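You operate a simulated robot arm through the tools that you are given. There is no shell and no other tool. Be economical: measure what you need, move in short steps, check, and stop when the job is done.

Carry out the task below with a simulated robot arm. There is one attempt and no reset: what you move stays moved.

TASK
Eyelet all three holes of the red strap.
Fine: one press a hole, at 1, 2 and 3 in turn; then bring the yellow slide back to LOAD; leave the cup in its holder.

Only the result counts: the job must be done as asked and must still hold three seconds after the hand-in. Knocking over, shifting, dropping, spilling or breaking anything else fails it.

THE ROBOT
A 6-joint arm with a two-finger parallel gripper, fixed in place. Base frame: the origin is at the foot of the arm, x ahead of it, y to its left, z up; the work surface is at about z = 860. Lengths are in mm, angles in rad, forces in N, time in s.
With the tool pointing down near the work surface it reaches from about 260 to 680 mm from the base axis. Its first joint turns from -1.152 to 1.152 rad. Payload 2.9 kg.
The TCP is the grasp point between the finger pads, 30 mm short of the fingertips. In the tool frame z runs along the fingers and y along their closing line. Largest opening 110 mm; finger width 20, thickness 10; the body of the gripper, 48 by 112 mm, starts 55 mm behind the TCP.
Orientation is told as [roll, pitch, yaw] about the base's x, y, z axes, in that order, counted from this pose: with the fingers straight down and closing along the base's y, the tool's x points along the base's -x, its y along +y and its z along -z.

THE INTERFACE
- The arm moves only by the tool step_arm. Its argument "steps" is a list of rows, each an object (a shift or turn left out is 0, a gripper value left out holds the last) with "dp": the shift along the tool's x, y, z in units of 50 mm (1.0 is 50 mm), a list of three; "rot": the turn, a rotation vector about the tool's x, y, z in units of 5 degrees (1.0 is 5 degrees), a list of three; "jaw": the closure, from 0 (fully open) to 1 (shut). In form: [{"dp": [tx, ty, tz], "rot": [wx, wy, wz], "jaw": jaw}, ...]. A call has 1 to 8 rows; each row shifts and turns the commanded pose from where the row before left it, along the tool's axes as they then stand. A call with a number of a shift or a turn outside -1 to 1 is refused whole. Each row takes 0.2 s and may step no farther than 50 mm and 0.15 rad from the row before; otherwise, or with a gripper value out of range, the whole call is refused. A pose out of reach is approached as far as the arm can. The call stops where the force on the tool passes 40 N (or 10 N more than at its start, if that is more) or the arm is blocked; 0.2 s more then pass. Each finger travels about 108 mm/s and halts on what it meets, pressing with about 30 N; the grip force reading is that of the motor and also rises with nothing between the fingers. The clock runs only during rows and for 0.2 s after the last one: add rows that do not move to give the fingers time. It gives the time, the measured TCP pose, the force on the tool (base axes), the opening and the grip force at its end, in the units of the frame above (readings bear some noise), with the torque about the TCP (base axes, N m) and any sound that the robot's microphone picked up.
- Cameras (640 x 400 px; columns grow to the right, rows downward): "scene" is fixed at [74.2, 422.8, 1405]; the picture's right is [-0.83, -0.56, 0.00], its down [-0.22, 0.32, -0.92] and it looks along [0.52, -0.76, -0.38] (base axes); focal length 313 px, centre (320, 200). "wrist" rides on the gripper at [72, 17, -103] in the tool frame; the picture's right is [-0.23, 0.97, 0.00], its down [-0.76, -0.18, -0.62] and it looks along [-0.61, -0.14, 0.78] (tool axes); focal length 222 px, centre (320, 200). There is no depth. A picture from a camera that has moved, and an enlarged one, comes with that camera's place and axes in the base frame and with its lens.
- camera(camera): a new picture of that camera. No time passes.
- close_up(camera, box): a new picture of the part [left, top, right, bottom] of that camera's present view, enlarged. No time passes.
- finish_job(): hands the job in; it is judged then, once.

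Work in short steps. Places have to be worked out from the pictures, the camera data and where the tool is seen: move nearer, look again, correct. Check each grasp and each placing, and mend what went wrong. You have 120 turns and 68 pictures in all, those below and enlarged ones among them. Open the gripper and draw the arm clear of the work before you hand the job in, unless the task says otherwise; then end with one line.

The tools are called after "Request:" as name(argument=value, ...) on one line, values as JSON. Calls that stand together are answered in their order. step_arm: Moves the arm, as the interface text tells. Its arguments: {"type":"object","properties":{"steps":{"type":"array"}},"required":["steps"]} The other tools are called the same way: camera (camera) takes a picture; close_up (camera, box) takes an enlarged picture of a part of a camera's view; finish_job () hands the job in.

At the start:

```text
clock: 0.0
position: [382.1, -149.2, 1270.7]
tool_rot: [-0.001, 0.001, -0.001]
ft_force: [-0.6, -0.3, -0.1]
ft_torque: [0.0, -0.01, 0.02]
opening: 110.1
gripper_force: 0.1
```

scene: 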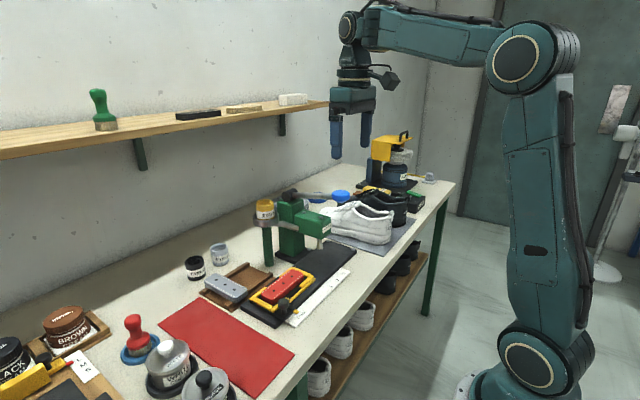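
wrist: 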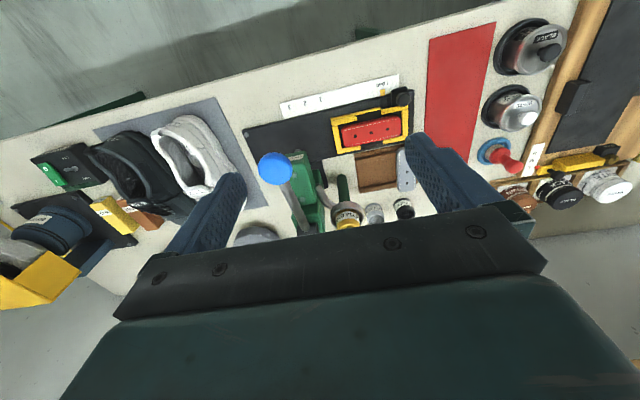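

The pictures show a green lever press with a blue knob, a yellow slide carrying the red strap on a black track with a white scale beside it. I look closer at both.

Request:
close_up(camera="scene", box=[180, 170, 380, 340])

Request:
close_up(camera="wrist", box=[230, 60, 450, 240])

```text
2.35 times, centred on (280, 255) of scene
camera zoom: at [74.2, 422.8, 1405.0], right [-0.83, -0.56, 0.0], down [-0.22, 0.32, -0.92], along [0.52, -0.76, -0.38], focal length 736 px, centre (414, 71)
```

zoom: 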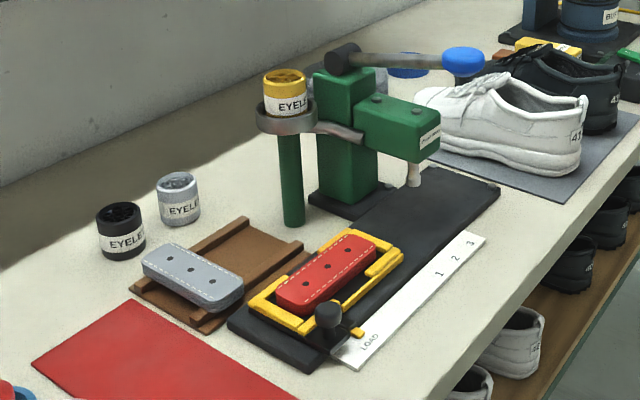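

```text
2.22 times, centred on (340, 150) of wrist
camera zoom: at [310.5, -132.2, 1375.2], right [0.23, 0.97, 0.0], down [0.76, -0.18, 0.62], along [0.61, -0.14, -0.78], focal length 494 px, centre (276, 311)
```

zoom: 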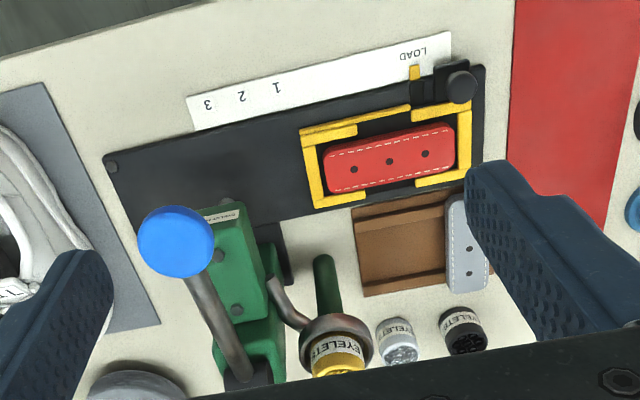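

The slide pointer is at LOAD (y≈-29), with 1, 2 and 3 at about y≈-160, -195 and -230. The slide knob is near (471, 8), and the lever ball near (448, -223, 1112) with its pivot further out along +x. I move over the slide for a nearer look.

Request:
step_arm(steps=[{"dp": [-0.16, 0.563, 0.57]}, {"dp": [-0.16, 0.563, 0.57]}, {"dp": [-0.16, 0.563, 0.57]}, {"dp": [-0.16, 0.563, 0.57]}, {"dp": [-0.16, 0.563, 0.57]}, {"dp": [-0.16, 0.563, 0.57]}, {}])

Request:
camera(camera="wrist")

Request:
close_up(camera="scene", box=[240, 250, 360, 330])

```text
clock: 1.6
position: [428.7, 21.3, 1100.6]
tool_rot: [0.0, 0.0, 0.001]
ft_force: [-0.1, -0.4, 0.0]
ft_torque: [0.02, 0.03, 0.01]
opening: 109.9
gripper_force: 0.0
```

```text
63 pictures are left
camera wrist: at [357.1, 37.7, 1205.0], right [0.23, 0.97, 0.0], down [0.76, -0.18, 0.62], along [0.61, -0.14, -0.78], focal length 222 px, centre (320, 200)
```

wrist: 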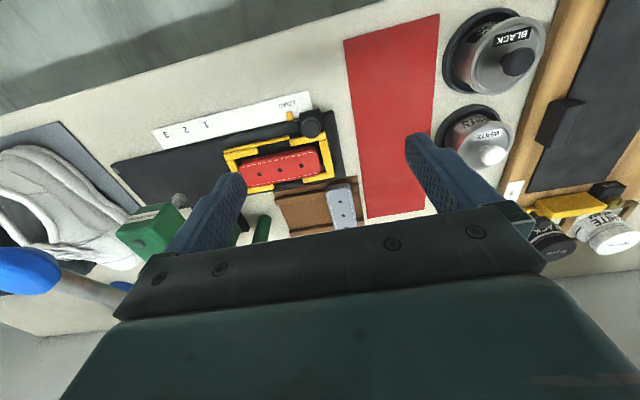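

```text
5.00 times, centred on (300, 290) of scene
camera zoom: at [74.2, 422.8, 1405.0], right [-0.83, -0.56, 0.0], down [-0.22, 0.32, -0.92], along [0.52, -0.76, -0.38], focal length 1564 px, centre (420, -250)
```

zoom: 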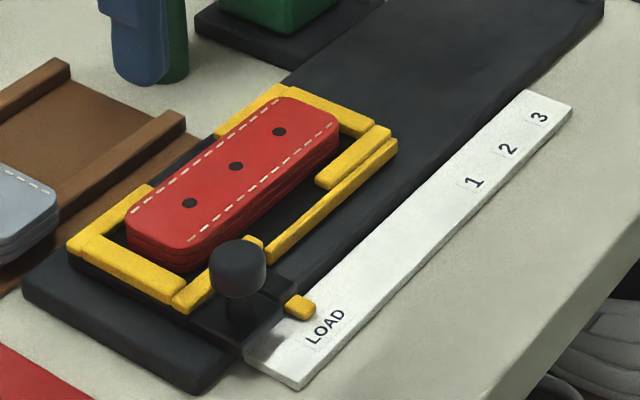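

Two-view triangulation puts the knob cap at about (449, 8, 932), diameter about 25. I turn the hand 90° so that the fingers close along base x with the camera on the +y side, to lean it away from the press later.

Request:
step_arm(steps=[{"rot": [0, 0, 1], "jaw": 0.4}, {"rot": [0, 0, 1]}, {"rot": [0, 0, 1]}, {"rot": [0, 0, 1]}, {"rot": [0, 0, 1]}, {"rot": [0, 0, 1]}, {"rot": [0, 0, 1]}, {"rot": [0, 0, 1]}])

Request:
step_arm(steps=[{"rot": [0, 0, 1]}, {"rot": [0, 0, 1]}, {"rot": [0, 0, 1]}, {"rot": [0, 0, 1]}, {"rot": [0, 0, 1]}, {"rot": [0, 0, 1]}, {"rot": [0, 0, 1]}, {"rot": [0, 0, 1]}])

Request:
step_arm(steps=[{"rot": [0, 0, 1]}, {"rot": [0, 0, 1]}, {"rot": [0, -1, 0]}, {"rot": [0, -1, 0]}, {"rot": [0, -1, 0]}, {"rot": [0, -1, 0]}, {"rot": [0, -1, 0]}, {"rot": [0, -1, 0]}])

Request:
camera(camera="wrist")

```text
clock: 3.4
position: [430.4, 20.3, 1100.2]
tool_rot: [0.0, 0.0, -0.698]
ft_force: [1.2, 0.4, -0.1]
ft_torque: [-0.02, -0.04, -0.01]
opening: 66.0
gripper_force: 0.1
```

```text
clock: 5.2
position: [429.8, 19.2, 1100.6]
tool_rot: [-0.001, -0.001, -1.399]
ft_force: [-0.1, 0.4, 0.2]
ft_torque: [0.01, -0.01, -0.02]
opening: 66.1
gripper_force: 0.1
```

```text
clock: 7.0
position: [430.7, 19.7, 1101.8]
tool_rot: [0.001, -0.525, -1.571]
ft_force: [-0.4, 0.1, -0.2]
ft_torque: [-0.02, 0.02, -0.03]
opening: 66.2
gripper_force: 0.1
```

```text
61 pictures are left
camera wrist: at [448.0, 133.8, 1154.1], right [0.97, -0.2, 0.11], down [-0.18, -0.35, 0.92], along [-0.14, -0.92, -0.37], focal length 222 px, centre (320, 200)
```

wrist: 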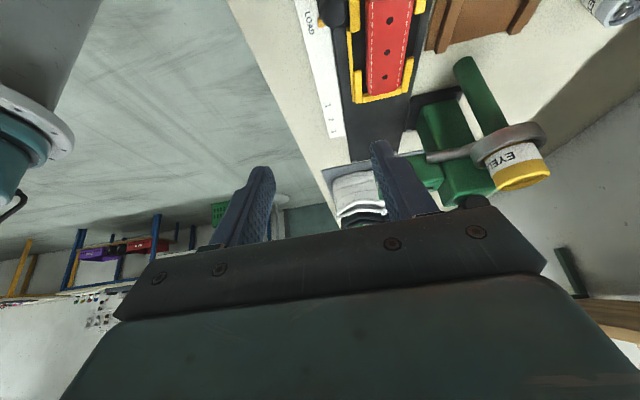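

The tilt worked as planned: tool z points to -y and down, with the camera on the +y side. I move to a pre-grasp point back along the tool axis and compare.

Request:
step_arm(steps=[{"dp": [0.485, 0.14, 0.467]}, {"dp": [0.485, 0.14, 0.467]}, {"dp": [0.485, 0.14, 0.467]}, {}])

Request:
camera(camera="wrist")

Request:
close_up(camera="scene", box=[220, 200, 380, 320])

```text
clock: 8.0
position: [453.3, 47.8, 1003.8]
tool_rot: [0.001, -0.524, -1.57]
ft_force: [0.6, 0.3, -0.6]
ft_torque: [-0.01, -0.02, -0.01]
opening: 66.2
gripper_force: 0.1
```

```text
60 pictures are left
camera wrist: at [471.0, 161.9, 1057.6], right [0.97, -0.2, 0.11], down [-0.18, -0.35, 0.92], along [-0.14, -0.92, -0.37], focal length 222 px, centre (320, 200)
```

wrist: 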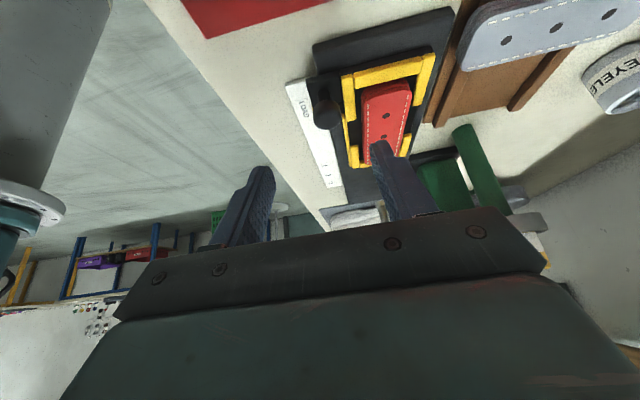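

```text
3.33 times, centred on (300, 260) of scene
camera zoom: at [74.2, 422.8, 1405.0], right [-0.83, -0.56, 0.0], down [-0.22, 0.32, -0.92], along [0.52, -0.76, -0.38], focal length 1042 px, centre (387, 0)
```

zoom: 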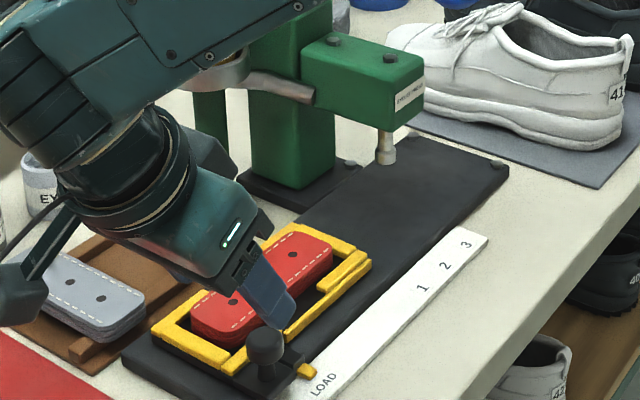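

Taking into account that the wrist image is upside down, both views now agree on the knob cap at about (464, 1, 914). I enlarge the wrist view to check clearance around it.

Request:
close_up(camera="wrist", box=[270, 50, 430, 150])

```text
4.00 times, centred on (350, 100) of wrist
camera zoom: at [471.0, 161.9, 1057.6], right [0.97, -0.2, 0.11], down [-0.18, -0.35, 0.92], along [-0.14, -0.92, -0.37], focal length 888 px, centre (200, 600)
```

zoom: 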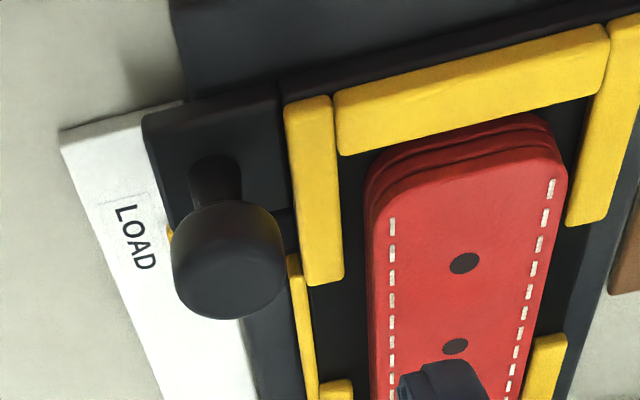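

Cap confirmed at (463, 2, 914). I lower the opened fingers (about 45 mm) around it, with tips staying above the yellow frame.

Request:
step_arm(steps=[{"jaw": 0.57}, {"dp": [0.025, 0.068, 0.615]}, {"dp": [0.025, 0.068, 0.615]}, {"dp": [0.025, 0.068, 0.615]}, {}])

Request:
camera(camera="wrist")

Request:
close_up(camera="scene", box=[220, 200, 380, 320])

```text
clock: 9.2
position: [463.2, 3.9, 920.7]
tool_rot: [0.001, -0.524, -1.574]
ft_force: [-1.3, -0.6, 3.8]
ft_torque: [-0.05, -0.09, -0.04]
opening: 46.6
gripper_force: 0.0
```

```text
57 pictures are left
camera wrist: at [481.1, 118.4, 974.8], right [0.97, -0.2, 0.11], down [-0.18, -0.35, 0.92], along [-0.14, -0.92, -0.37], focal length 222 px, centre (320, 200)
```

wrist: 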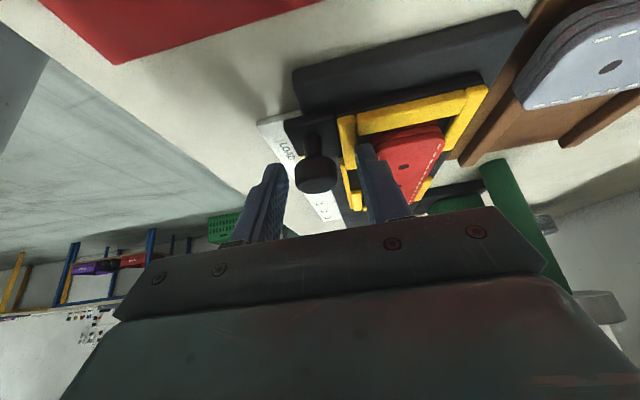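

```text
3.33 times, centred on (300, 260) of scene
camera zoom: at [74.1, 422.7, 1405.0], right [-0.83, -0.56, 0.0], down [-0.22, 0.32, -0.92], along [0.52, -0.76, -0.38], focal length 1042 px, centre (387, 0)
```

zoom: 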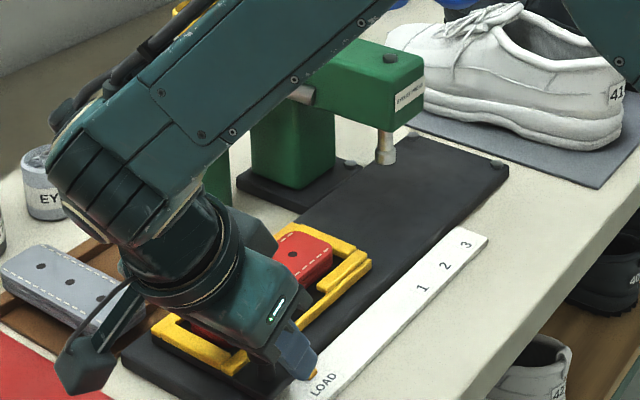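

The knob sits between the fingers, with a slight 3.8 N upward reading. I rise 2 mm and close on the cap.

Request:
step_arm(steps=[{"dp": [-0.02, 0, -0.035]}, {"jaw": 1}, {}, {}])

Request:
close_up(camera="wrist", box=[240, 90, 440, 230])

```text
clock: 10.2
position: [463.6, 3.7, 922.4]
tool_rot: [-0.003, -0.524, -1.57]
ft_force: [-15.5, -1.0, -1.2]
ft_torque: [-0.05, 0.29, -0.03]
opening: 25.0
gripper_force: 44.9
```

```text
2.86 times, centred on (340, 160) of wrist
camera zoom: at [479.7, 118.6, 976.2], right [0.97, -0.2, 0.11], down [-0.17, -0.35, 0.92], along [-0.14, -0.92, -0.37], focal length 635 px, centre (263, 314)
```

zoom: 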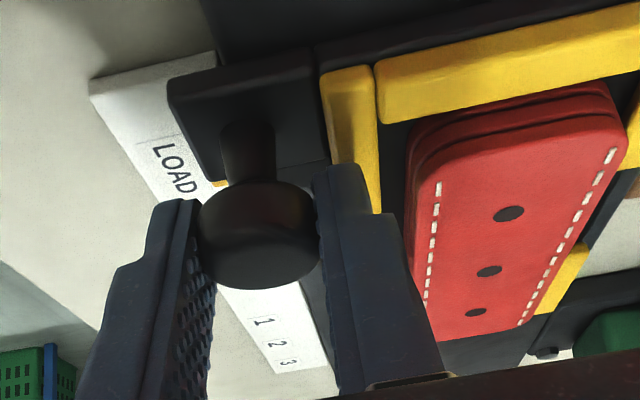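

The cap is gripped (25 mm). A sideways 15 N says the knob centre is slightly to -x, so I ease 1.5 mm that way and start sliding toward -y by a small amount.

Request:
step_arm(steps=[{"dp": [0, -0.03, 0]}, {"dp": [-0.173, 0, 0.1]}, {"dp": [-0.173, 0, 0.1]}, {}])

```text
clock: 11.2
position: [462.3, -15.9, 922.6]
tool_rot: [-0.001, -0.523, -1.57]
ft_force: [-6.9, -0.2, -7.4]
ft_torque: [-0.07, 0.06, -0.1]
opening: 24.9
gripper_force: 44.7
```

It moved 20 mm with little drag. I check that the slide came along.

Request:
close_up(camera="wrist", box=[240, 90, 440, 230])

Request:
close_up(camera="scene", box=[250, 220, 370, 320])

```text
2.86 times, centred on (340, 160) of wrist
camera zoom: at [479.2, 98.5, 976.5], right [0.97, -0.2, 0.11], down [-0.18, -0.35, 0.92], along [-0.14, -0.92, -0.37], focal length 635 px, centre (263, 314)
```

zoom: 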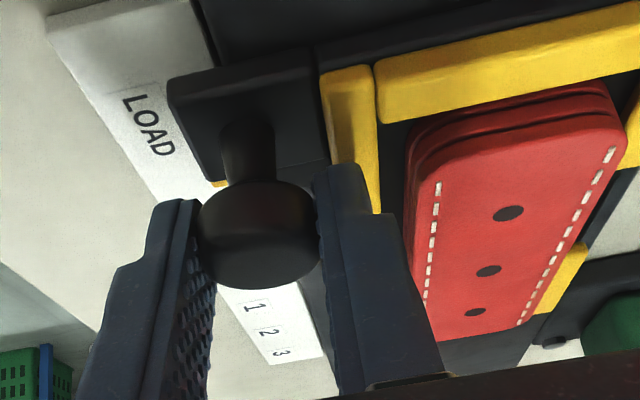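

```text
4.00 times, centred on (310, 270) of scene
camera zoom: at [74.1, 422.8, 1405.0], right [-0.83, -0.56, 0.0], down [-0.22, 0.32, -0.92], along [0.52, -0.76, -0.38], focal length 1251 px, centre (360, -80)
```

zoom: 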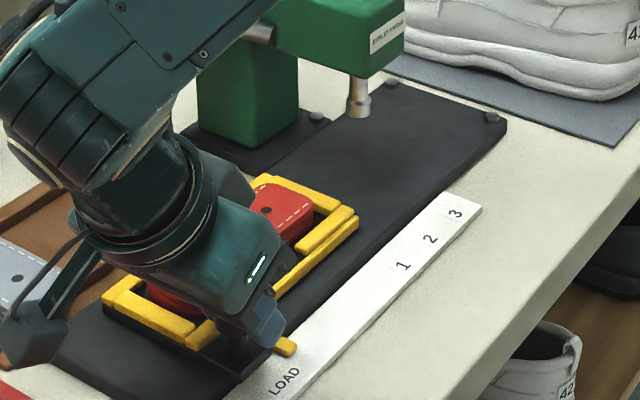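

The slide follows the knob. From the scale I estimate the travel from LOAD as about 132, 168 and 203 mm to 1, 2 and 3. I move to about 115 mm and look before closing in.

Request:
step_arm(steps=[{"dp": [-0.329, -0.01, 0.19]}, {"dp": [-0.329, 0, 0.19]}, {"dp": [-0.329, 0, 0.19]}, {"dp": [-0.329, 0, 0.19]}, {"dp": [-0.329, 0, 0.19]}, {}])

Request:
camera(camera="wrist")

Request:
camera(camera="scene")

```text
clock: 12.6
position: [461.0, -112.5, 922.7]
tool_rot: [0.001, -0.521, -1.571]
ft_force: [7.9, 0.2, -21.3]
ft_torque: [0.5, -0.1, 0.06]
opening: 25.3
gripper_force: 44.9
```

```text
52 pictures are left
camera wrist: at [479.1, 2.8, 976.7], right [0.97, -0.2, 0.11], down [-0.18, -0.35, 0.92], along [-0.14, -0.92, -0.38], focal length 222 px, centre (320, 200)
```

wrist: 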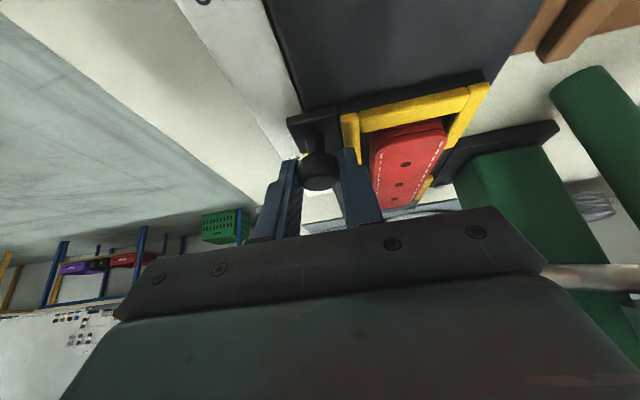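

```text
51 pictures are left
```

scene: 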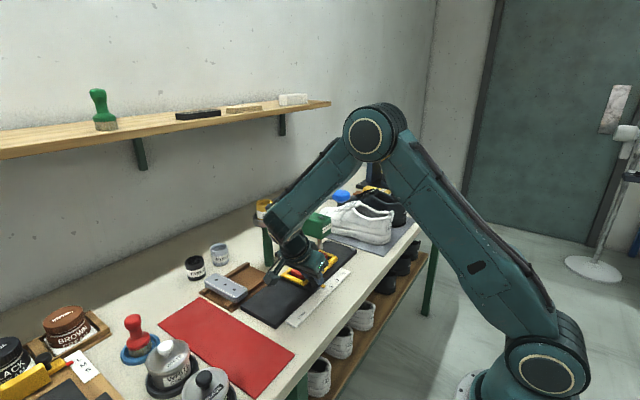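

The tool is clear of the press. I look closely at the pointer against the scale.

Request:
close_up(camera="scene", box=[280, 230, 360, 280])

Request:
close_up(camera="wrist", box=[260, 110, 480, 240])

```text
8.00 times, centred on (320, 255) of scene
camera zoom: at [74.7, 422.7, 1405.0], right [-0.83, -0.56, 0.0], down [-0.22, 0.32, -0.92], along [0.52, -0.76, -0.38], focal length 2502 px, centre (320, -240)
```

zoom: 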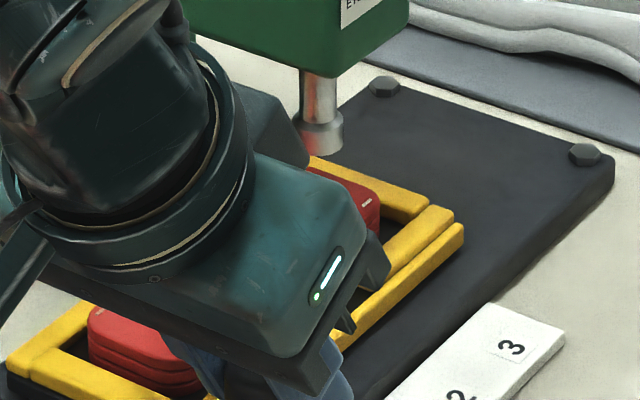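

```text
2.91 times, centred on (370, 175) of wrist
camera zoom: at [479.1, 2.8, 976.7], right [0.97, -0.2, 0.11], down [-0.18, -0.35, 0.92], along [-0.14, -0.92, -0.38], focal length 646 px, centre (174, 273)
```

zoom: 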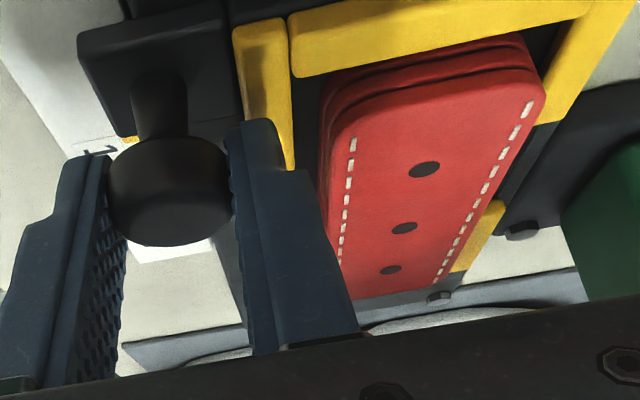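

Comparing the pointer with the "1" and the initial LOAD alignment gives about 15.5 mm remaining, for a total of 132. I move that, with a 1 mm downward correction for the lift force.

Request:
step_arm(steps=[{"dp": [-0.126, 0.005, 0.095]}, {"dp": [-0.136, 0, 0.079]}, {}])

Request:
close_up(camera="wrist", box=[260, 110, 480, 240])

```text
clock: 13.4
position: [462.5, -125.6, 923.0]
tool_rot: [0.006, -0.523, -1.569]
ft_force: [11.4, 0.7, -14.7]
ft_torque: [0.15, -0.18, 0.05]
opening: 25.1
gripper_force: 45.5
```

```text
2.91 times, centred on (370, 175) of wrist
camera zoom: at [479.0, -11.7, 976.7], right [0.97, -0.2, 0.12], down [-0.18, -0.35, 0.92], along [-0.14, -0.92, -0.37], focal length 646 px, centre (174, 273)
```

zoom: 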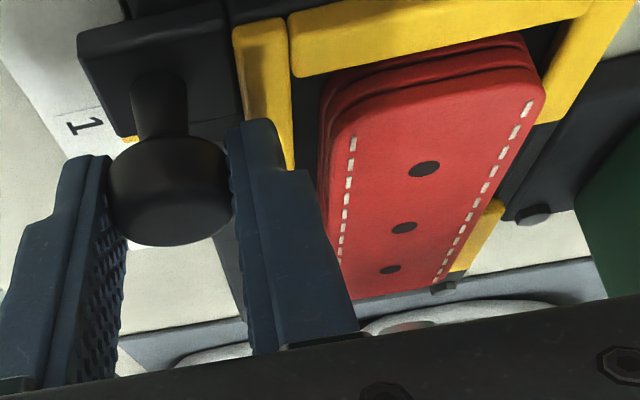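

The "1" now sits nearly where "LOAD" sat relative to the pointer at the start, with about 1.5 mm to go. I nudge that, then open and back off along the tool axis.

Request:
step_arm(steps=[{"dp": [-0.026, 0.01, 0.015]}, {}, {"jaw": 0.57}, {}])

Request:
close_up(camera="wrist", box=[260, 110, 480, 240])

```text
clock: 14.4
position: [460.5, -129.6, 921.8]
tool_rot: [0.002, -0.525, -1.571]
ft_force: [-0.1, 0.5, 0.2]
ft_torque: [0.03, 0.03, -0.01]
opening: 47.1
gripper_force: 0.0
```

```text
2.91 times, centred on (370, 175) of wrist
camera zoom: at [478.4, -13.2, 976.5], right [0.97, -0.2, 0.11], down [-0.18, -0.35, 0.92], along [-0.14, -0.92, -0.37], focal length 646 px, centre (174, 273)
```

zoom: 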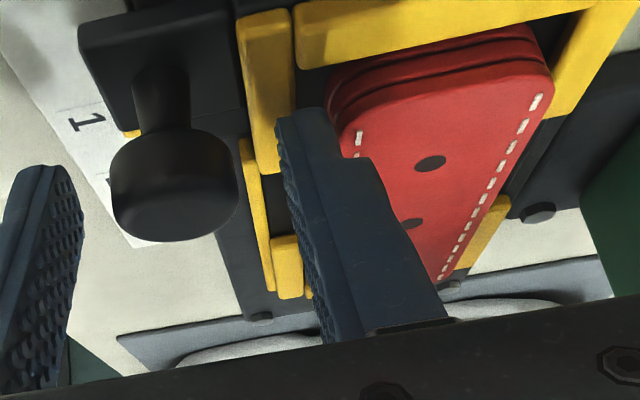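

The slide is at 1 and the fingers are free. I back off along the tool axis, rise, and turn upright again, away from the lever.

Request:
step_arm(steps=[{"dp": [0, 0, -0.7]}, {"dp": [0, 0, -0.8]}, {"dp": [0, 0, -0.8]}, {"dp": [0, -0.5, -0.8]}, {"dp": [0, -0.5, -0.8]}, {"dp": [0, -0.2, -0.8], "rot": [0, 1, 0], "jaw": 0.1}, {"rot": [0, 1, 0]}, {"rot": [0, 1, 0]}])

Request:
step_arm(steps=[{"rot": [0, 1, 0]}, {"rot": [0, 1, 0]}, {"rot": [0, 1, 0]}, {"rot": [0, 0, -1]}, {"rot": [0, 0, -1]}, {"rot": [0, 0, -1]}, {"rot": [0, 0, -1]}, {"rot": [0, 0, -1]}])

Request:
step_arm(steps=[{"rot": [0, 0, -1]}, {"rot": [0, 0, -1]}, {"rot": [0, 0, -1]}, {"rot": [0, 0, -1]}, {"rot": [0, 0, -1]}, {"rot": [0, 0, -1]}, {"rot": [0, 0, -1]}, {"rot": [0, 0, -1]}])

Request:
step_arm(steps=[{"rot": [0, 0, -1]}, {"rot": [0, 0, -1]}, {"rot": [0, 0, -1]}, {"rot": [0, 0, -1]}, {"rot": [0, 0, -1]}, {}])

Request:
camera(camera="wrist")

Request:
close_up(camera="scene", box=[220, 170, 400, 300])

```text
clock: 16.2
position: [398.9, -8.0, 1125.9]
tool_rot: [0.001, -0.259, -1.572]
ft_force: [-0.5, -0.6, 0.1]
ft_torque: [0.02, -0.02, 0.0]
opening: 99.0
gripper_force: 0.1
```

```text
clock: 18.0
position: [400.8, -10.8, 1125.7]
tool_rot: [0.002, 0.0, -1.133]
ft_force: [-0.1, -0.2, -0.1]
ft_torque: [0.0, 0.02, -0.03]
opening: 99.2
gripper_force: 0.0
```

```text
clock: 19.8
position: [399.4, -10.6, 1126.8]
tool_rot: [0.001, 0.0, -0.435]
ft_force: [0.5, 0.0, 0.8]
ft_torque: [-0.01, -0.02, 0.01]
opening: 99.1
gripper_force: 0.1
```

```text
clock: 21.2
position: [399.9, -10.7, 1125.3]
tool_rot: [-0.001, 0.001, 0.001]
ft_force: [-0.1, 0.2, 0.0]
ft_torque: [-0.03, 0.0, -0.01]
opening: 98.9
gripper_force: 0.1
```

```text
46 pictures are left
camera wrist: at [327.6, 6.7, 1229.8], right [0.23, 0.97, 0.0], down [0.76, -0.18, 0.62], along [0.61, -0.14, -0.78], focal length 222 px, centre (320, 200)
```

wrist: 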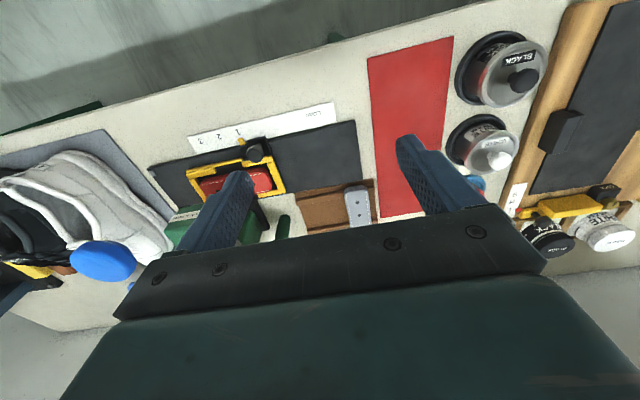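

```text
3.08 times, centred on (310, 235) of scene
camera zoom: at [74.2, 422.8, 1405.0], right [-0.83, -0.56, 0.0], down [-0.22, 0.32, -0.92], along [0.52, -0.76, -0.38], focal length 962 px, centre (351, 92)
```

zoom: 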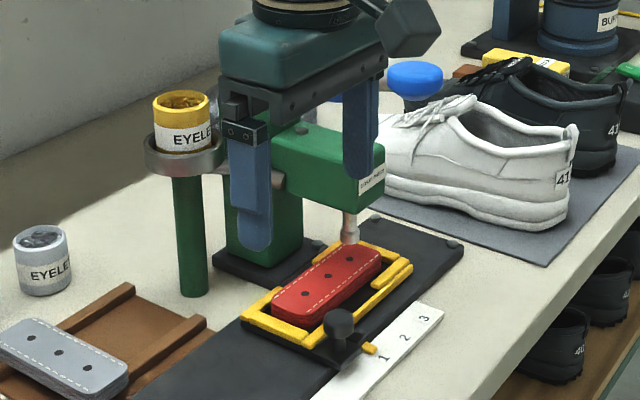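

The first hole is under the punch. I check the pointer against "1" from above, and refine the ball position.

Request:
close_up(camera="wrist", box=[180, 100, 300, 190])

Request:
close_up(camera="scene", box=[290, 225, 350, 285])

```text
4.44 times, centred on (240, 145) of wrist
camera zoom: at [327.6, 6.7, 1229.8], right [0.23, 0.97, 0.0], down [0.76, -0.18, 0.62], along [0.61, -0.14, -0.78], focal length 987 px, centre (676, 444)
```

zoom: 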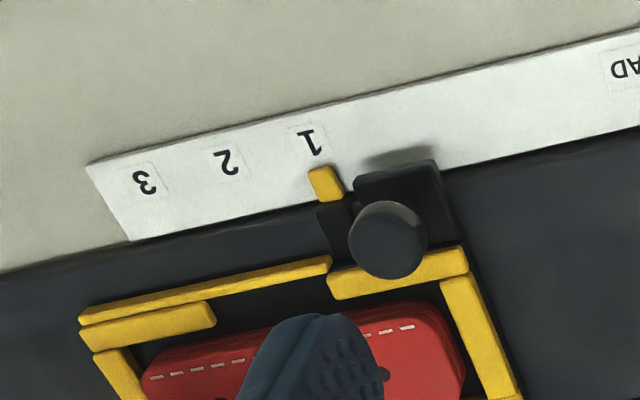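

```text
6.67 times, centred on (320, 255) of scene
camera zoom: at [74.2, 422.8, 1405.0], right [-0.83, -0.56, 0.0], down [-0.22, 0.32, -0.92], along [0.52, -0.76, -0.38], focal length 2085 px, centre (320, -167)
```

zoom: 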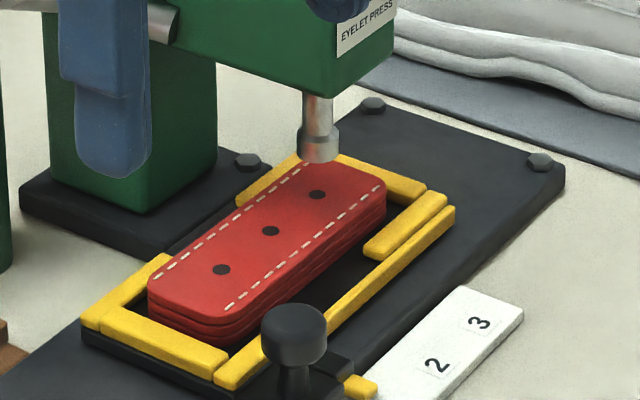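

The pointer stands on 1 and the punch is in line with the first hole. Now I rise and move toward the lever ball (about 450, -223, 1110) to look at it between the open fingers.

Request:
step_arm(steps=[{"dp": [0.2, 0, -0.8], "jaw": 0}, {"dp": [0.2, 0, -0.8]}, {"dp": [0, -0.85, 0]}, {"dp": [0, -0.85, 0]}, {"dp": [0, -0.85, 0]}, {"dp": [0, -0.85, 0]}, {"dp": [0, -0.85, 0]}, {}])

Request:
camera(camera="wrist")

Request:
close_up(camera="scene", box=[260, 120, 420, 240])

```text
clock: 23.0
position: [379.1, -222.8, 1205.5]
tool_rot: [0.001, 0.0, 0.0]
ft_force: [-0.8, -1.0, -0.2]
ft_torque: [0.01, 0.01, 0.02]
opening: 110.0
gripper_force: 0.0
```

```text
42 pictures are left
camera wrist: at [307.5, -206.1, 1309.3], right [0.23, 0.97, 0.0], down [0.76, -0.18, 0.62], along [0.61, -0.14, -0.78], focal length 222 px, centre (320, 200)
```

wrist: 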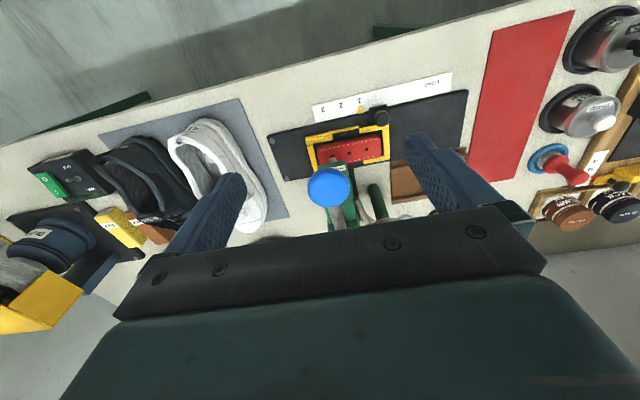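

```text
3.33 times, centred on (340, 180) of scene
camera zoom: at [74.2, 422.7, 1405.0], right [-0.83, -0.56, 0.0], down [-0.22, 0.32, -0.92], along [0.52, -0.76, -0.38], focal length 1042 px, centre (253, 267)
```

zoom: 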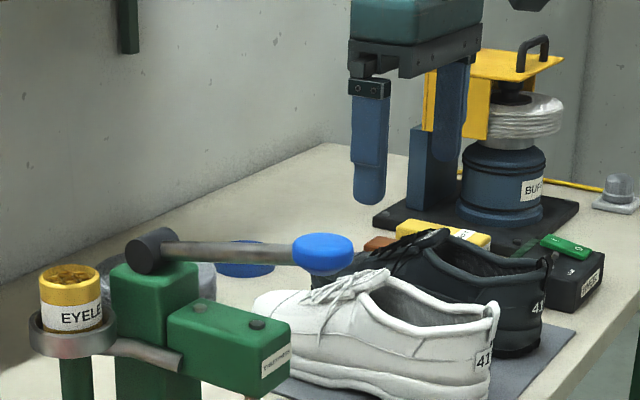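

The ball is now triangulated to about (445, -222, 1112), roughly 48 mm wide. I'll straddle it along y (the lever's turning axis), somewhat shallow so the tips stay clear of the press head.

Request:
step_arm(steps=[{"dp": [-0.62, 0.02, 0]}, {"dp": [-0.62, 0.02, 0]}, {"dp": [0, 0, 0.6]}, {"dp": [0, 0, 0.6]}, {}])

Request:
camera(camera="wrist")

Request:
close_up(camera="scene", box=[260, 140, 420, 260])

```text
clock: 24.2
position: [441.4, -219.2, 1147.0]
tool_rot: [-0.001, 0.0, -0.001]
ft_force: [-0.6, 0.4, 0.2]
ft_torque: [0.01, 0.0, 0.0]
opening: 110.2
gripper_force: 0.1
```

```text
40 pictures are left
camera wrist: at [369.8, -202.7, 1250.4], right [0.23, 0.97, 0.0], down [0.76, -0.18, 0.62], along [0.61, -0.14, -0.78], focal length 222 px, centre (320, 200)
```

wrist: 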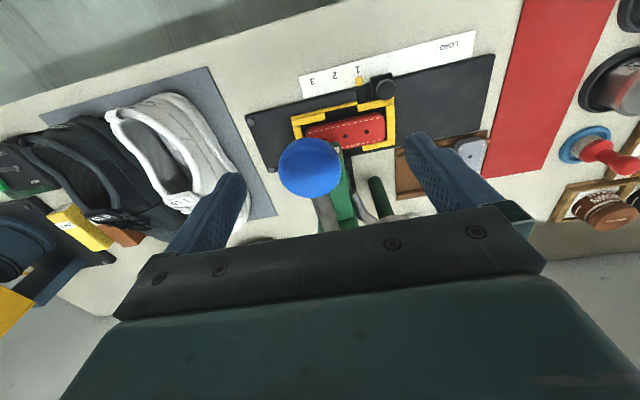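

```text
3.33 times, centred on (340, 200) of scene
camera zoom: at [74.2, 422.8, 1405.0], right [-0.83, -0.56, 0.0], down [-0.22, 0.32, -0.92], along [0.52, -0.76, -0.38], focal length 1042 px, centre (253, 200)
```

zoom: 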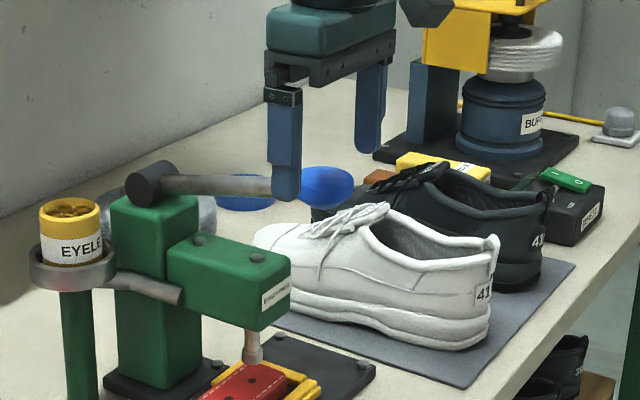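

Ball refined to about (447, -226, 1110). I descend with a 7 mm sideways correction and close.

Request:
step_arm(steps=[{"dp": [-0.02, -0.14, 0.28]}, {"dp": [0, 0, 0.28]}, {"jaw": 0.5}, {"jaw": 0.7}, {}, {}])

Request:
camera(camera="wrist")

Request:
close_up(camera="scene", box=[260, 140, 420, 260])

```text
clock: 25.6
position: [443.0, -230.2, 1119.8]
tool_rot: [-0.001, -0.004, -0.007]
ft_force: [3.1, -34.1, -2.9]
ft_torque: [-0.82, -0.15, -0.56]
opening: 46.5
gripper_force: 45.0
```

```text
38 pictures are left
camera wrist: at [369.6, -212.4, 1222.1], right [0.23, 0.97, 0.0], down [0.76, -0.18, 0.63], along [0.61, -0.15, -0.78], focal length 222 px, centre (320, 200)
```

wrist: 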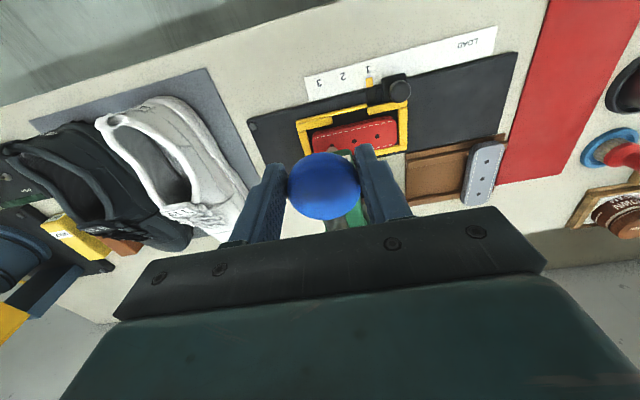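

```text
3.33 times, centred on (340, 200) of scene
camera zoom: at [74.4, 421.6, 1405.4], right [-0.83, -0.56, 0.0], down [-0.22, 0.32, -0.92], along [0.52, -0.76, -0.39], focal length 1042 px, centre (253, 200)
```

zoom: 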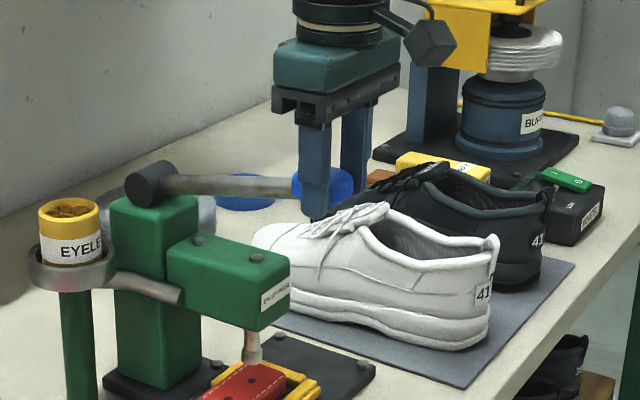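

The ball is held (46 mm), but -34 N sideways says the true centre is further toward -y. I relieve that by shifting the command there.

Request:
step_arm(steps=[{"dp": [0, -0.06, 0]}, {}])

```text
clock: 26.2
position: [441.0, -230.0, 1118.8]
tool_rot: [0.0, 0.0, 0.0]
ft_force: [-4.3, -17.8, 0.0]
ft_torque: [-0.38, -0.75, -0.54]
opening: 46.7
gripper_force: 45.2
```

Half relieved. I shift 3 mm more and begin pulling down slowly.

Request:
step_arm(steps=[{"dp": [0, -0.06, 0]}, {"dp": [0, 0, 0.15]}, {"dp": [0, 0, 0.15]}, {}])

```text
clock: 27.1
position: [440.2, -229.6, 1104.1]
tool_rot: [0.009, 0.012, 0.007]
ft_force: [-9.4, 5.7, 5.8]
ft_torque: [0.22, -0.5, -0.05]
opening: 47.0
gripper_force: 44.7
stopped in row 4: the force on the tool passed its limit at 41 N (the readings are from after the stop); the commanded pose is now the measured one
```

It stopped with a transient 41 N, yet it went down 15 mm. I check what the lever did.

Request:
close_up(camera="scene", box=[260, 140, 420, 260])

```text
3.33 times, centred on (340, 200) of scene
camera zoom: at [73.8, 423.0, 1405.0], right [-0.83, -0.56, 0.0], down [-0.22, 0.32, -0.92], along [0.52, -0.76, -0.38], focal length 1042 px, centre (253, 200)
```

zoom: 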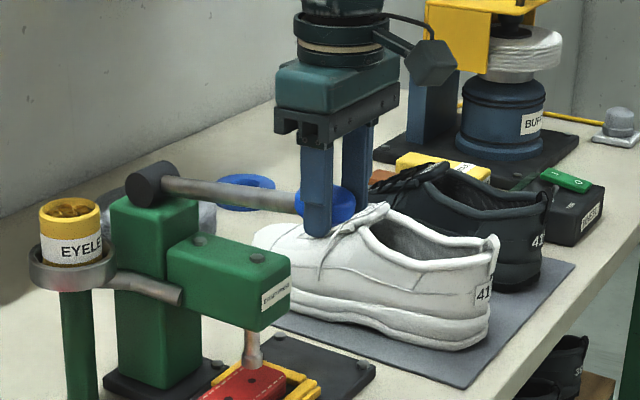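

The lever goes down with the ball. I continue in small steps, easing slightly to -x.

Request:
step_arm(steps=[{"dp": [0.02, 0, 0.08]}, {"dp": [0, 0, 0.08]}, {"dp": [0, 0, 0.08]}, {"dp": [0, 0, 0.08]}, {}])

```text
clock: 28.4
position: [439.1, -230.5, 1086.6]
tool_rot: [0.01, 0.014, 0.005]
ft_force: [-22.7, 6.4, 9.5]
ft_torque: [-0.05, -0.92, 0.15]
opening: 47.1
gripper_force: 45.3
```

Force on the tool is -23 N in x, so the arc still leads toward -x. I follow it by 3 mm and continue down.

Request:
step_arm(steps=[{"dp": [0.06, 0, 0]}, {"dp": [0.02, 0, 0.08]}, {"dp": [0, 0, 0.08]}, {"dp": [0, 0, 0.08]}, {}])

Request:
close_up(camera="scene", box=[260, 150, 420, 270])

```text
clock: 29.6
position: [437.9, -230.4, 1074.0]
tool_rot: [0.004, 0.006, 0.008]
ft_force: [22.4, 3.9, 9.7]
ft_torque: [0.17, -1.46, 0.28]
opening: 47.0
gripper_force: 44.3
```

```text
3.33 times, centred on (340, 210) of scene
camera zoom: at [74.7, 422.9, 1404.9], right [-0.83, -0.56, 0.0], down [-0.22, 0.32, -0.92], along [0.52, -0.76, -0.38], focal length 1042 px, centre (253, 167)
```

zoom: 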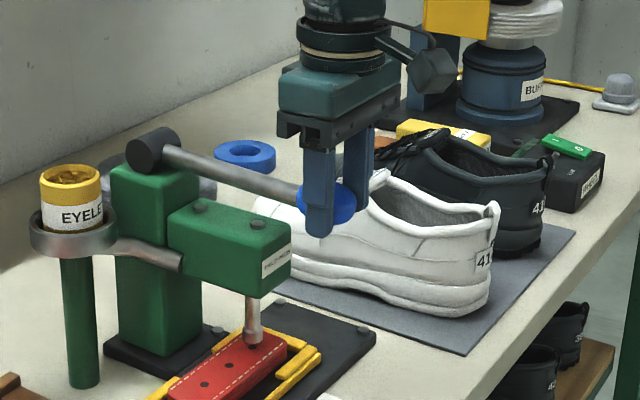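

The punch is coming down on the first hole. Now the arc turns toward +x, so I ease 3 mm that way and continue down.

Request:
step_arm(steps=[{"dp": [-0.06, 0, 0]}, {"dp": [-0.03, 0, 0.08]}, {"dp": [-0.03, 0, 0.08]}, {"dp": [-0.02, 0, 0.08]}, {}])

```text
clock: 30.8
position: [438.8, -230.7, 1062.0]
tool_rot: [0.01, 0.019, 0.002]
ft_force: [-30.5, 4.6, 3.8]
ft_torque: [-0.21, -0.09, 0.26]
opening: 47.2
gripper_force: 45.1
```

Ball x hardly changes. I take back 3 mm in x and go further straight down.

Request:
step_arm(steps=[{"dp": [0.06, 0, 0]}, {"dp": [0, 0, 0.08]}, {"dp": [0, 0, 0.08]}, {"dp": [-0.01, 0, 0.08]}, {}])

Request:
close_up(camera="scene", box=[260, 150, 420, 270])

```text
clock: 31.9
position: [441.1, -230.4, 1052.4]
tool_rot: [0.005, 0.005, 0.011]
ft_force: [-1.1, 7.3, 12.6]
ft_torque: [0.19, -1.44, 0.52]
opening: 46.8
gripper_force: 45.2
```

```text
3.33 times, centred on (340, 210) of scene
camera zoom: at [74.0, 423.0, 1404.9], right [-0.83, -0.56, 0.0], down [-0.22, 0.32, -0.92], along [0.52, -0.76, -0.38], focal length 1042 px, centre (253, 167)
```

zoom: 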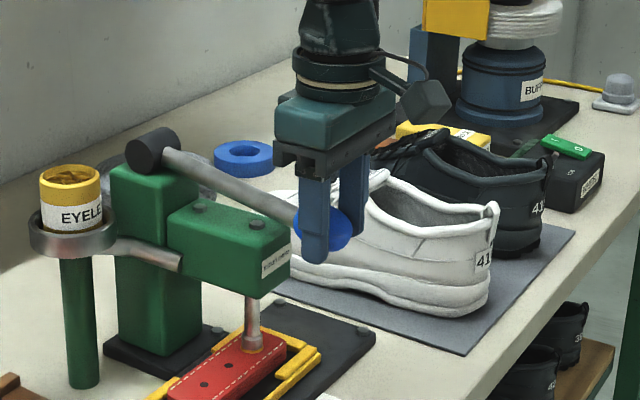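

The punch is at or near the strap, with only 13 N of resistance. I keep going down with slight +x.

Request:
step_arm(steps=[{"dp": [-0.02, 0, 0.08]}, {"dp": [-0.02, 0, 0.08]}, {"dp": [-0.02, 0, 0.08]}, {}])

```text
clock: 32.6
position: [442.7, -231.6, 1047.8]
tool_rot: [0.003, 0.005, 0.007]
ft_force: [-6.4, 3.4, 10.5]
ft_torque: [0.16, 0.83, 0.07]
opening: 47.3
gripper_force: 44.9
stopped in row 3: the force on the tool passed its limit at 44 N (the readings are from after the stop); the commanded pose is now the measured one
```

It stopped at 44 N with no click heard yet. I press a little more.

Request:
step_arm(steps=[{"dp": [-0.01, 0, 0.05]}, {"dp": [-0.01, 0, 0.05]}, {"dp": [-0.01, 0, 0.05]}, {"dp": [-0.01, 0, 0.05]}])

Request:
close_up(camera="scene", box=[270, 170, 390, 270])

```text
clock: 33.1
position: [442.2, -230.0, 1048.5]
tool_rot: [0.003, 0.001, 0.006]
ft_force: [-7.6, 3.1, 11.0]
ft_torque: [0.07, 0.78, 0.2]
opening: 47.1
gripper_force: 44.7
stopped in row 2: the force on the tool passed its limit at 45 N (the readings are from after the stop); the commanded pose is now the measured one
```

```text
4.00 times, centred on (330, 220) of scene
camera zoom: at [73.8, 422.9, 1405.0], right [-0.83, -0.56, 0.0], down [-0.22, 0.32, -0.92], along [0.52, -0.76, -0.38], focal length 1251 px, centre (280, 120)
```

zoom: 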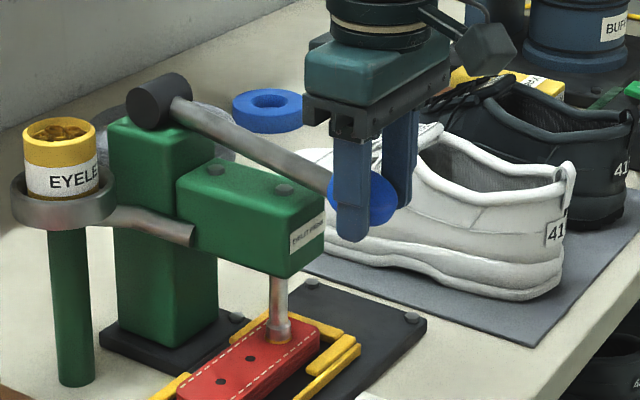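

There is a golden tint at the punch foot. I look closer.

Request:
close_up(camera="scene", box=[310, 235, 360, 270])

```text
11.43 times, centred on (335, 252) of scene
camera zoom: at [73.8, 422.9, 1405.0], right [-0.83, -0.56, 0.0], down [-0.22, 0.32, -0.92], along [0.52, -0.76, -0.38], focal length 3574 px, centre (149, -400)
```

zoom: 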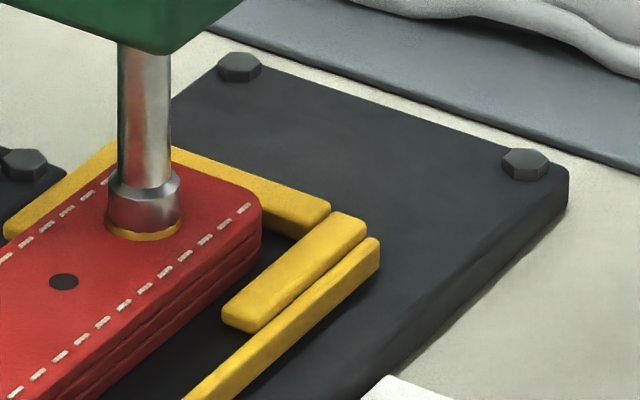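

A gold eyelet sits under the punch, so hole 1 is pressed. I raise the lever gently along the same path, still gripping it.

Request:
step_arm(steps=[{"dp": [0.02, 0, -0.14]}, {"dp": [0.02, 0, -0.14]}, {"dp": [0.02, 0, -0.14]}, {"dp": [0, 0, -0.14]}, {"dp": [0, 0, -0.14]}, {}])

```text
clock: 34.5
position: [439.6, -230.2, 1081.7]
tool_rot: [0.004, 0.001, 0.007]
ft_force: [-5.5, 12.9, -4.8]
ft_torque: [0.09, 1.35, 0.25]
opening: 47.3
gripper_force: 44.9
```

Request:
step_arm(steps=[{"dp": [0, 0, -0.14]}, {"dp": [0, 0, -0.14]}, {"dp": [0, 0, -0.14]}, {"dp": [0, 0, -0.14]}, {"dp": [-0.02, 0, -0.1]}, {}])

Request:
close_up(camera="scene", box=[270, 150, 400, 270])

```text
clock: 35.9
position: [441.2, -229.7, 1114.6]
tool_rot: [0.0, 0.001, 0.008]
ft_force: [-3.0, 14.9, -4.9]
ft_torque: [0.28, 1.22, 0.11]
opening: 46.8
gripper_force: 44.7
```

```text
3.33 times, centred on (335, 210) of scene
camera zoom: at [74.2, 423.2, 1404.9], right [-0.83, -0.56, 0.0], down [-0.22, 0.32, -0.92], along [0.52, -0.76, -0.38], focal length 1042 px, centre (270, 167)
```

zoom: 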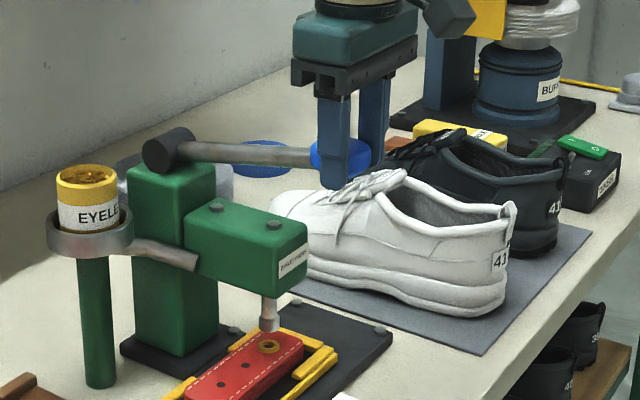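

The gold eyelet is set in hole 1. I lift the last few mm, open and rise clear.

Request:
step_arm(steps=[{"dp": [0, 0, -0.08]}, {"jaw": 0}, {}, {"dp": [0, 0, -0.8]}, {"dp": [0, 0, -0.8]}, {}])

Request:
close_up(camera="scene", box=[270, 150, 400, 270])

```text
clock: 37.3
position: [439.6, -230.0, 1198.7]
tool_rot: [0.001, 0.002, 0.008]
ft_force: [-0.6, 0.5, 0.4]
ft_torque: [0.02, -0.02, 0.01]
opening: 110.1
gripper_force: 0.1
```

```text
3.33 times, centred on (335, 210) of scene
camera zoom: at [74.2, 422.8, 1405.0], right [-0.83, -0.56, 0.0], down [-0.22, 0.32, -0.92], along [0.52, -0.76, -0.38], focal length 1042 px, centre (270, 167)
```

zoom: 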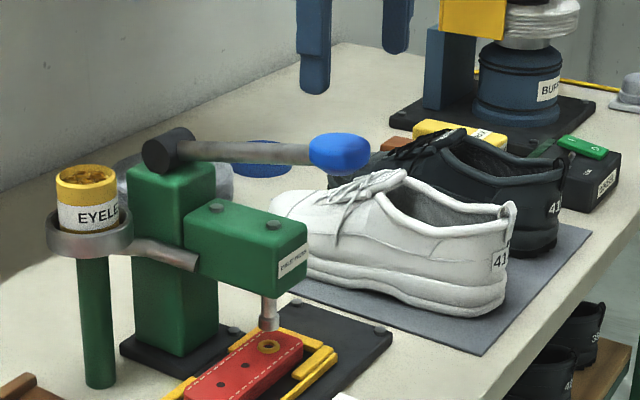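

The lever stays up by itself. I return to the knob: back to the +y side, then turn and tilt as before.

Request:
step_arm(steps=[{"dp": [0.2, 0.97, 0], "jaw": 0.57}, {"dp": [0.2, 0.97, 0]}, {"dp": [0.2, 0.97, 0]}, {"dp": [0.2, 0.97, 0]}, {"rot": [0, 0, 1]}, {"rot": [0, 0, 1]}, {"rot": [0, 0, 1]}, {"rot": [0, 0, 1]}])

Request:
step_arm(steps=[{"rot": [0, 0, 1]}, {"rot": [0, 0, 1]}, {"rot": [0, 0, 1]}, {"rot": [0, 0, 1]}, {"rot": [0, 0, 1]}, {"rot": [0, 0, 1]}, {"rot": [0, 0, 1]}, {"rot": [0, 0, 1]}])

Request:
step_arm(steps=[{"rot": [0, 0, 1]}, {"rot": [0, 0, 1]}, {"rot": [0, 0, 1]}, {"rot": [0, 0, 1]}, {"rot": [0, 0, 1]}, {"rot": [0, 0, 1]}, {"rot": [0, -1, 0]}, {"rot": [0, -1, 0]}])

Request:
step_arm(steps=[{"rot": [0, -1, 0]}, {"rot": [0, -1, 0]}, {"rot": [0, -1, 0]}, {"rot": [0, -1, 0]}, {}])

```text
clock: 39.1
position: [399.0, -35.7, 1198.7]
tool_rot: [0.001, 0.002, -0.343]
ft_force: [0.1, 0.1, -0.8]
ft_torque: [0.02, 0.0, 0.0]
opening: 47.4
gripper_force: 0.0
```

```text
clock: 40.9
position: [400.4, -37.0, 1198.7]
tool_rot: [0.0, 0.003, -1.041]
ft_force: [0.4, 0.5, -0.2]
ft_torque: [0.03, 0.02, 0.02]
opening: 47.3
gripper_force: 0.0
```

```text
clock: 42.7
position: [399.7, -37.6, 1198.5]
tool_rot: [-0.001, -0.174, -1.561]
ft_force: [-0.1, 0.0, -0.1]
ft_torque: [-0.02, -0.01, 0.0]
opening: 47.1
gripper_force: 0.0
```

```text
clock: 43.9
position: [398.1, -38.2, 1196.7]
tool_rot: [0.002, -0.52, -1.564]
ft_force: [0.7, 0.3, -0.1]
ft_torque: [0.0, 0.03, 0.01]
opening: 47.3
gripper_force: 0.1
```

Posed as before. I move to the pre-grasp point in line with the knob at (463, -129, 918).

Request:
step_arm(steps=[{"dp": [0.233, 0.258, 0.736]}, {"dp": [0.233, 0.258, 0.736]}, {"dp": [0.233, 0.258, 0.736]}, {"dp": [0.233, 0.258, 0.736]}, {"dp": [0.233, 0.258, 0.736]}, {}])

Request:
camera(camera="wrist")

```text
clock: 45.3
position: [467.1, -75.9, 1011.2]
tool_rot: [-0.001, -0.521, -1.563]
ft_force: [-0.4, 0.6, -0.7]
ft_torque: [0.01, -0.01, 0.0]
opening: 47.2
gripper_force: 0.1
```

```text
29 pictures are left
camera wrist: at [483.4, 38.1, 1064.5], right [0.98, -0.19, 0.11], down [-0.17, -0.35, 0.92], along [-0.14, -0.92, -0.38], focal length 222 px, centre (320, 200)
```

wrist: 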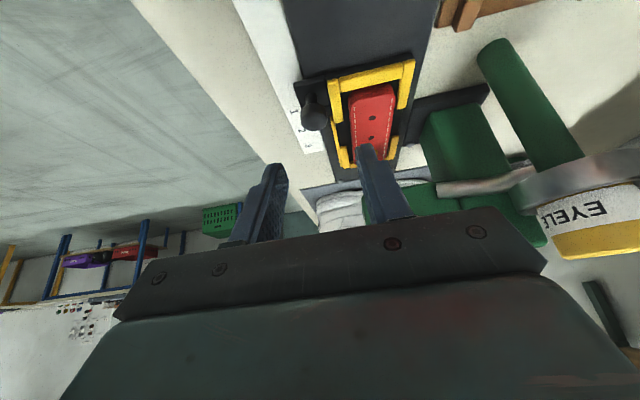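

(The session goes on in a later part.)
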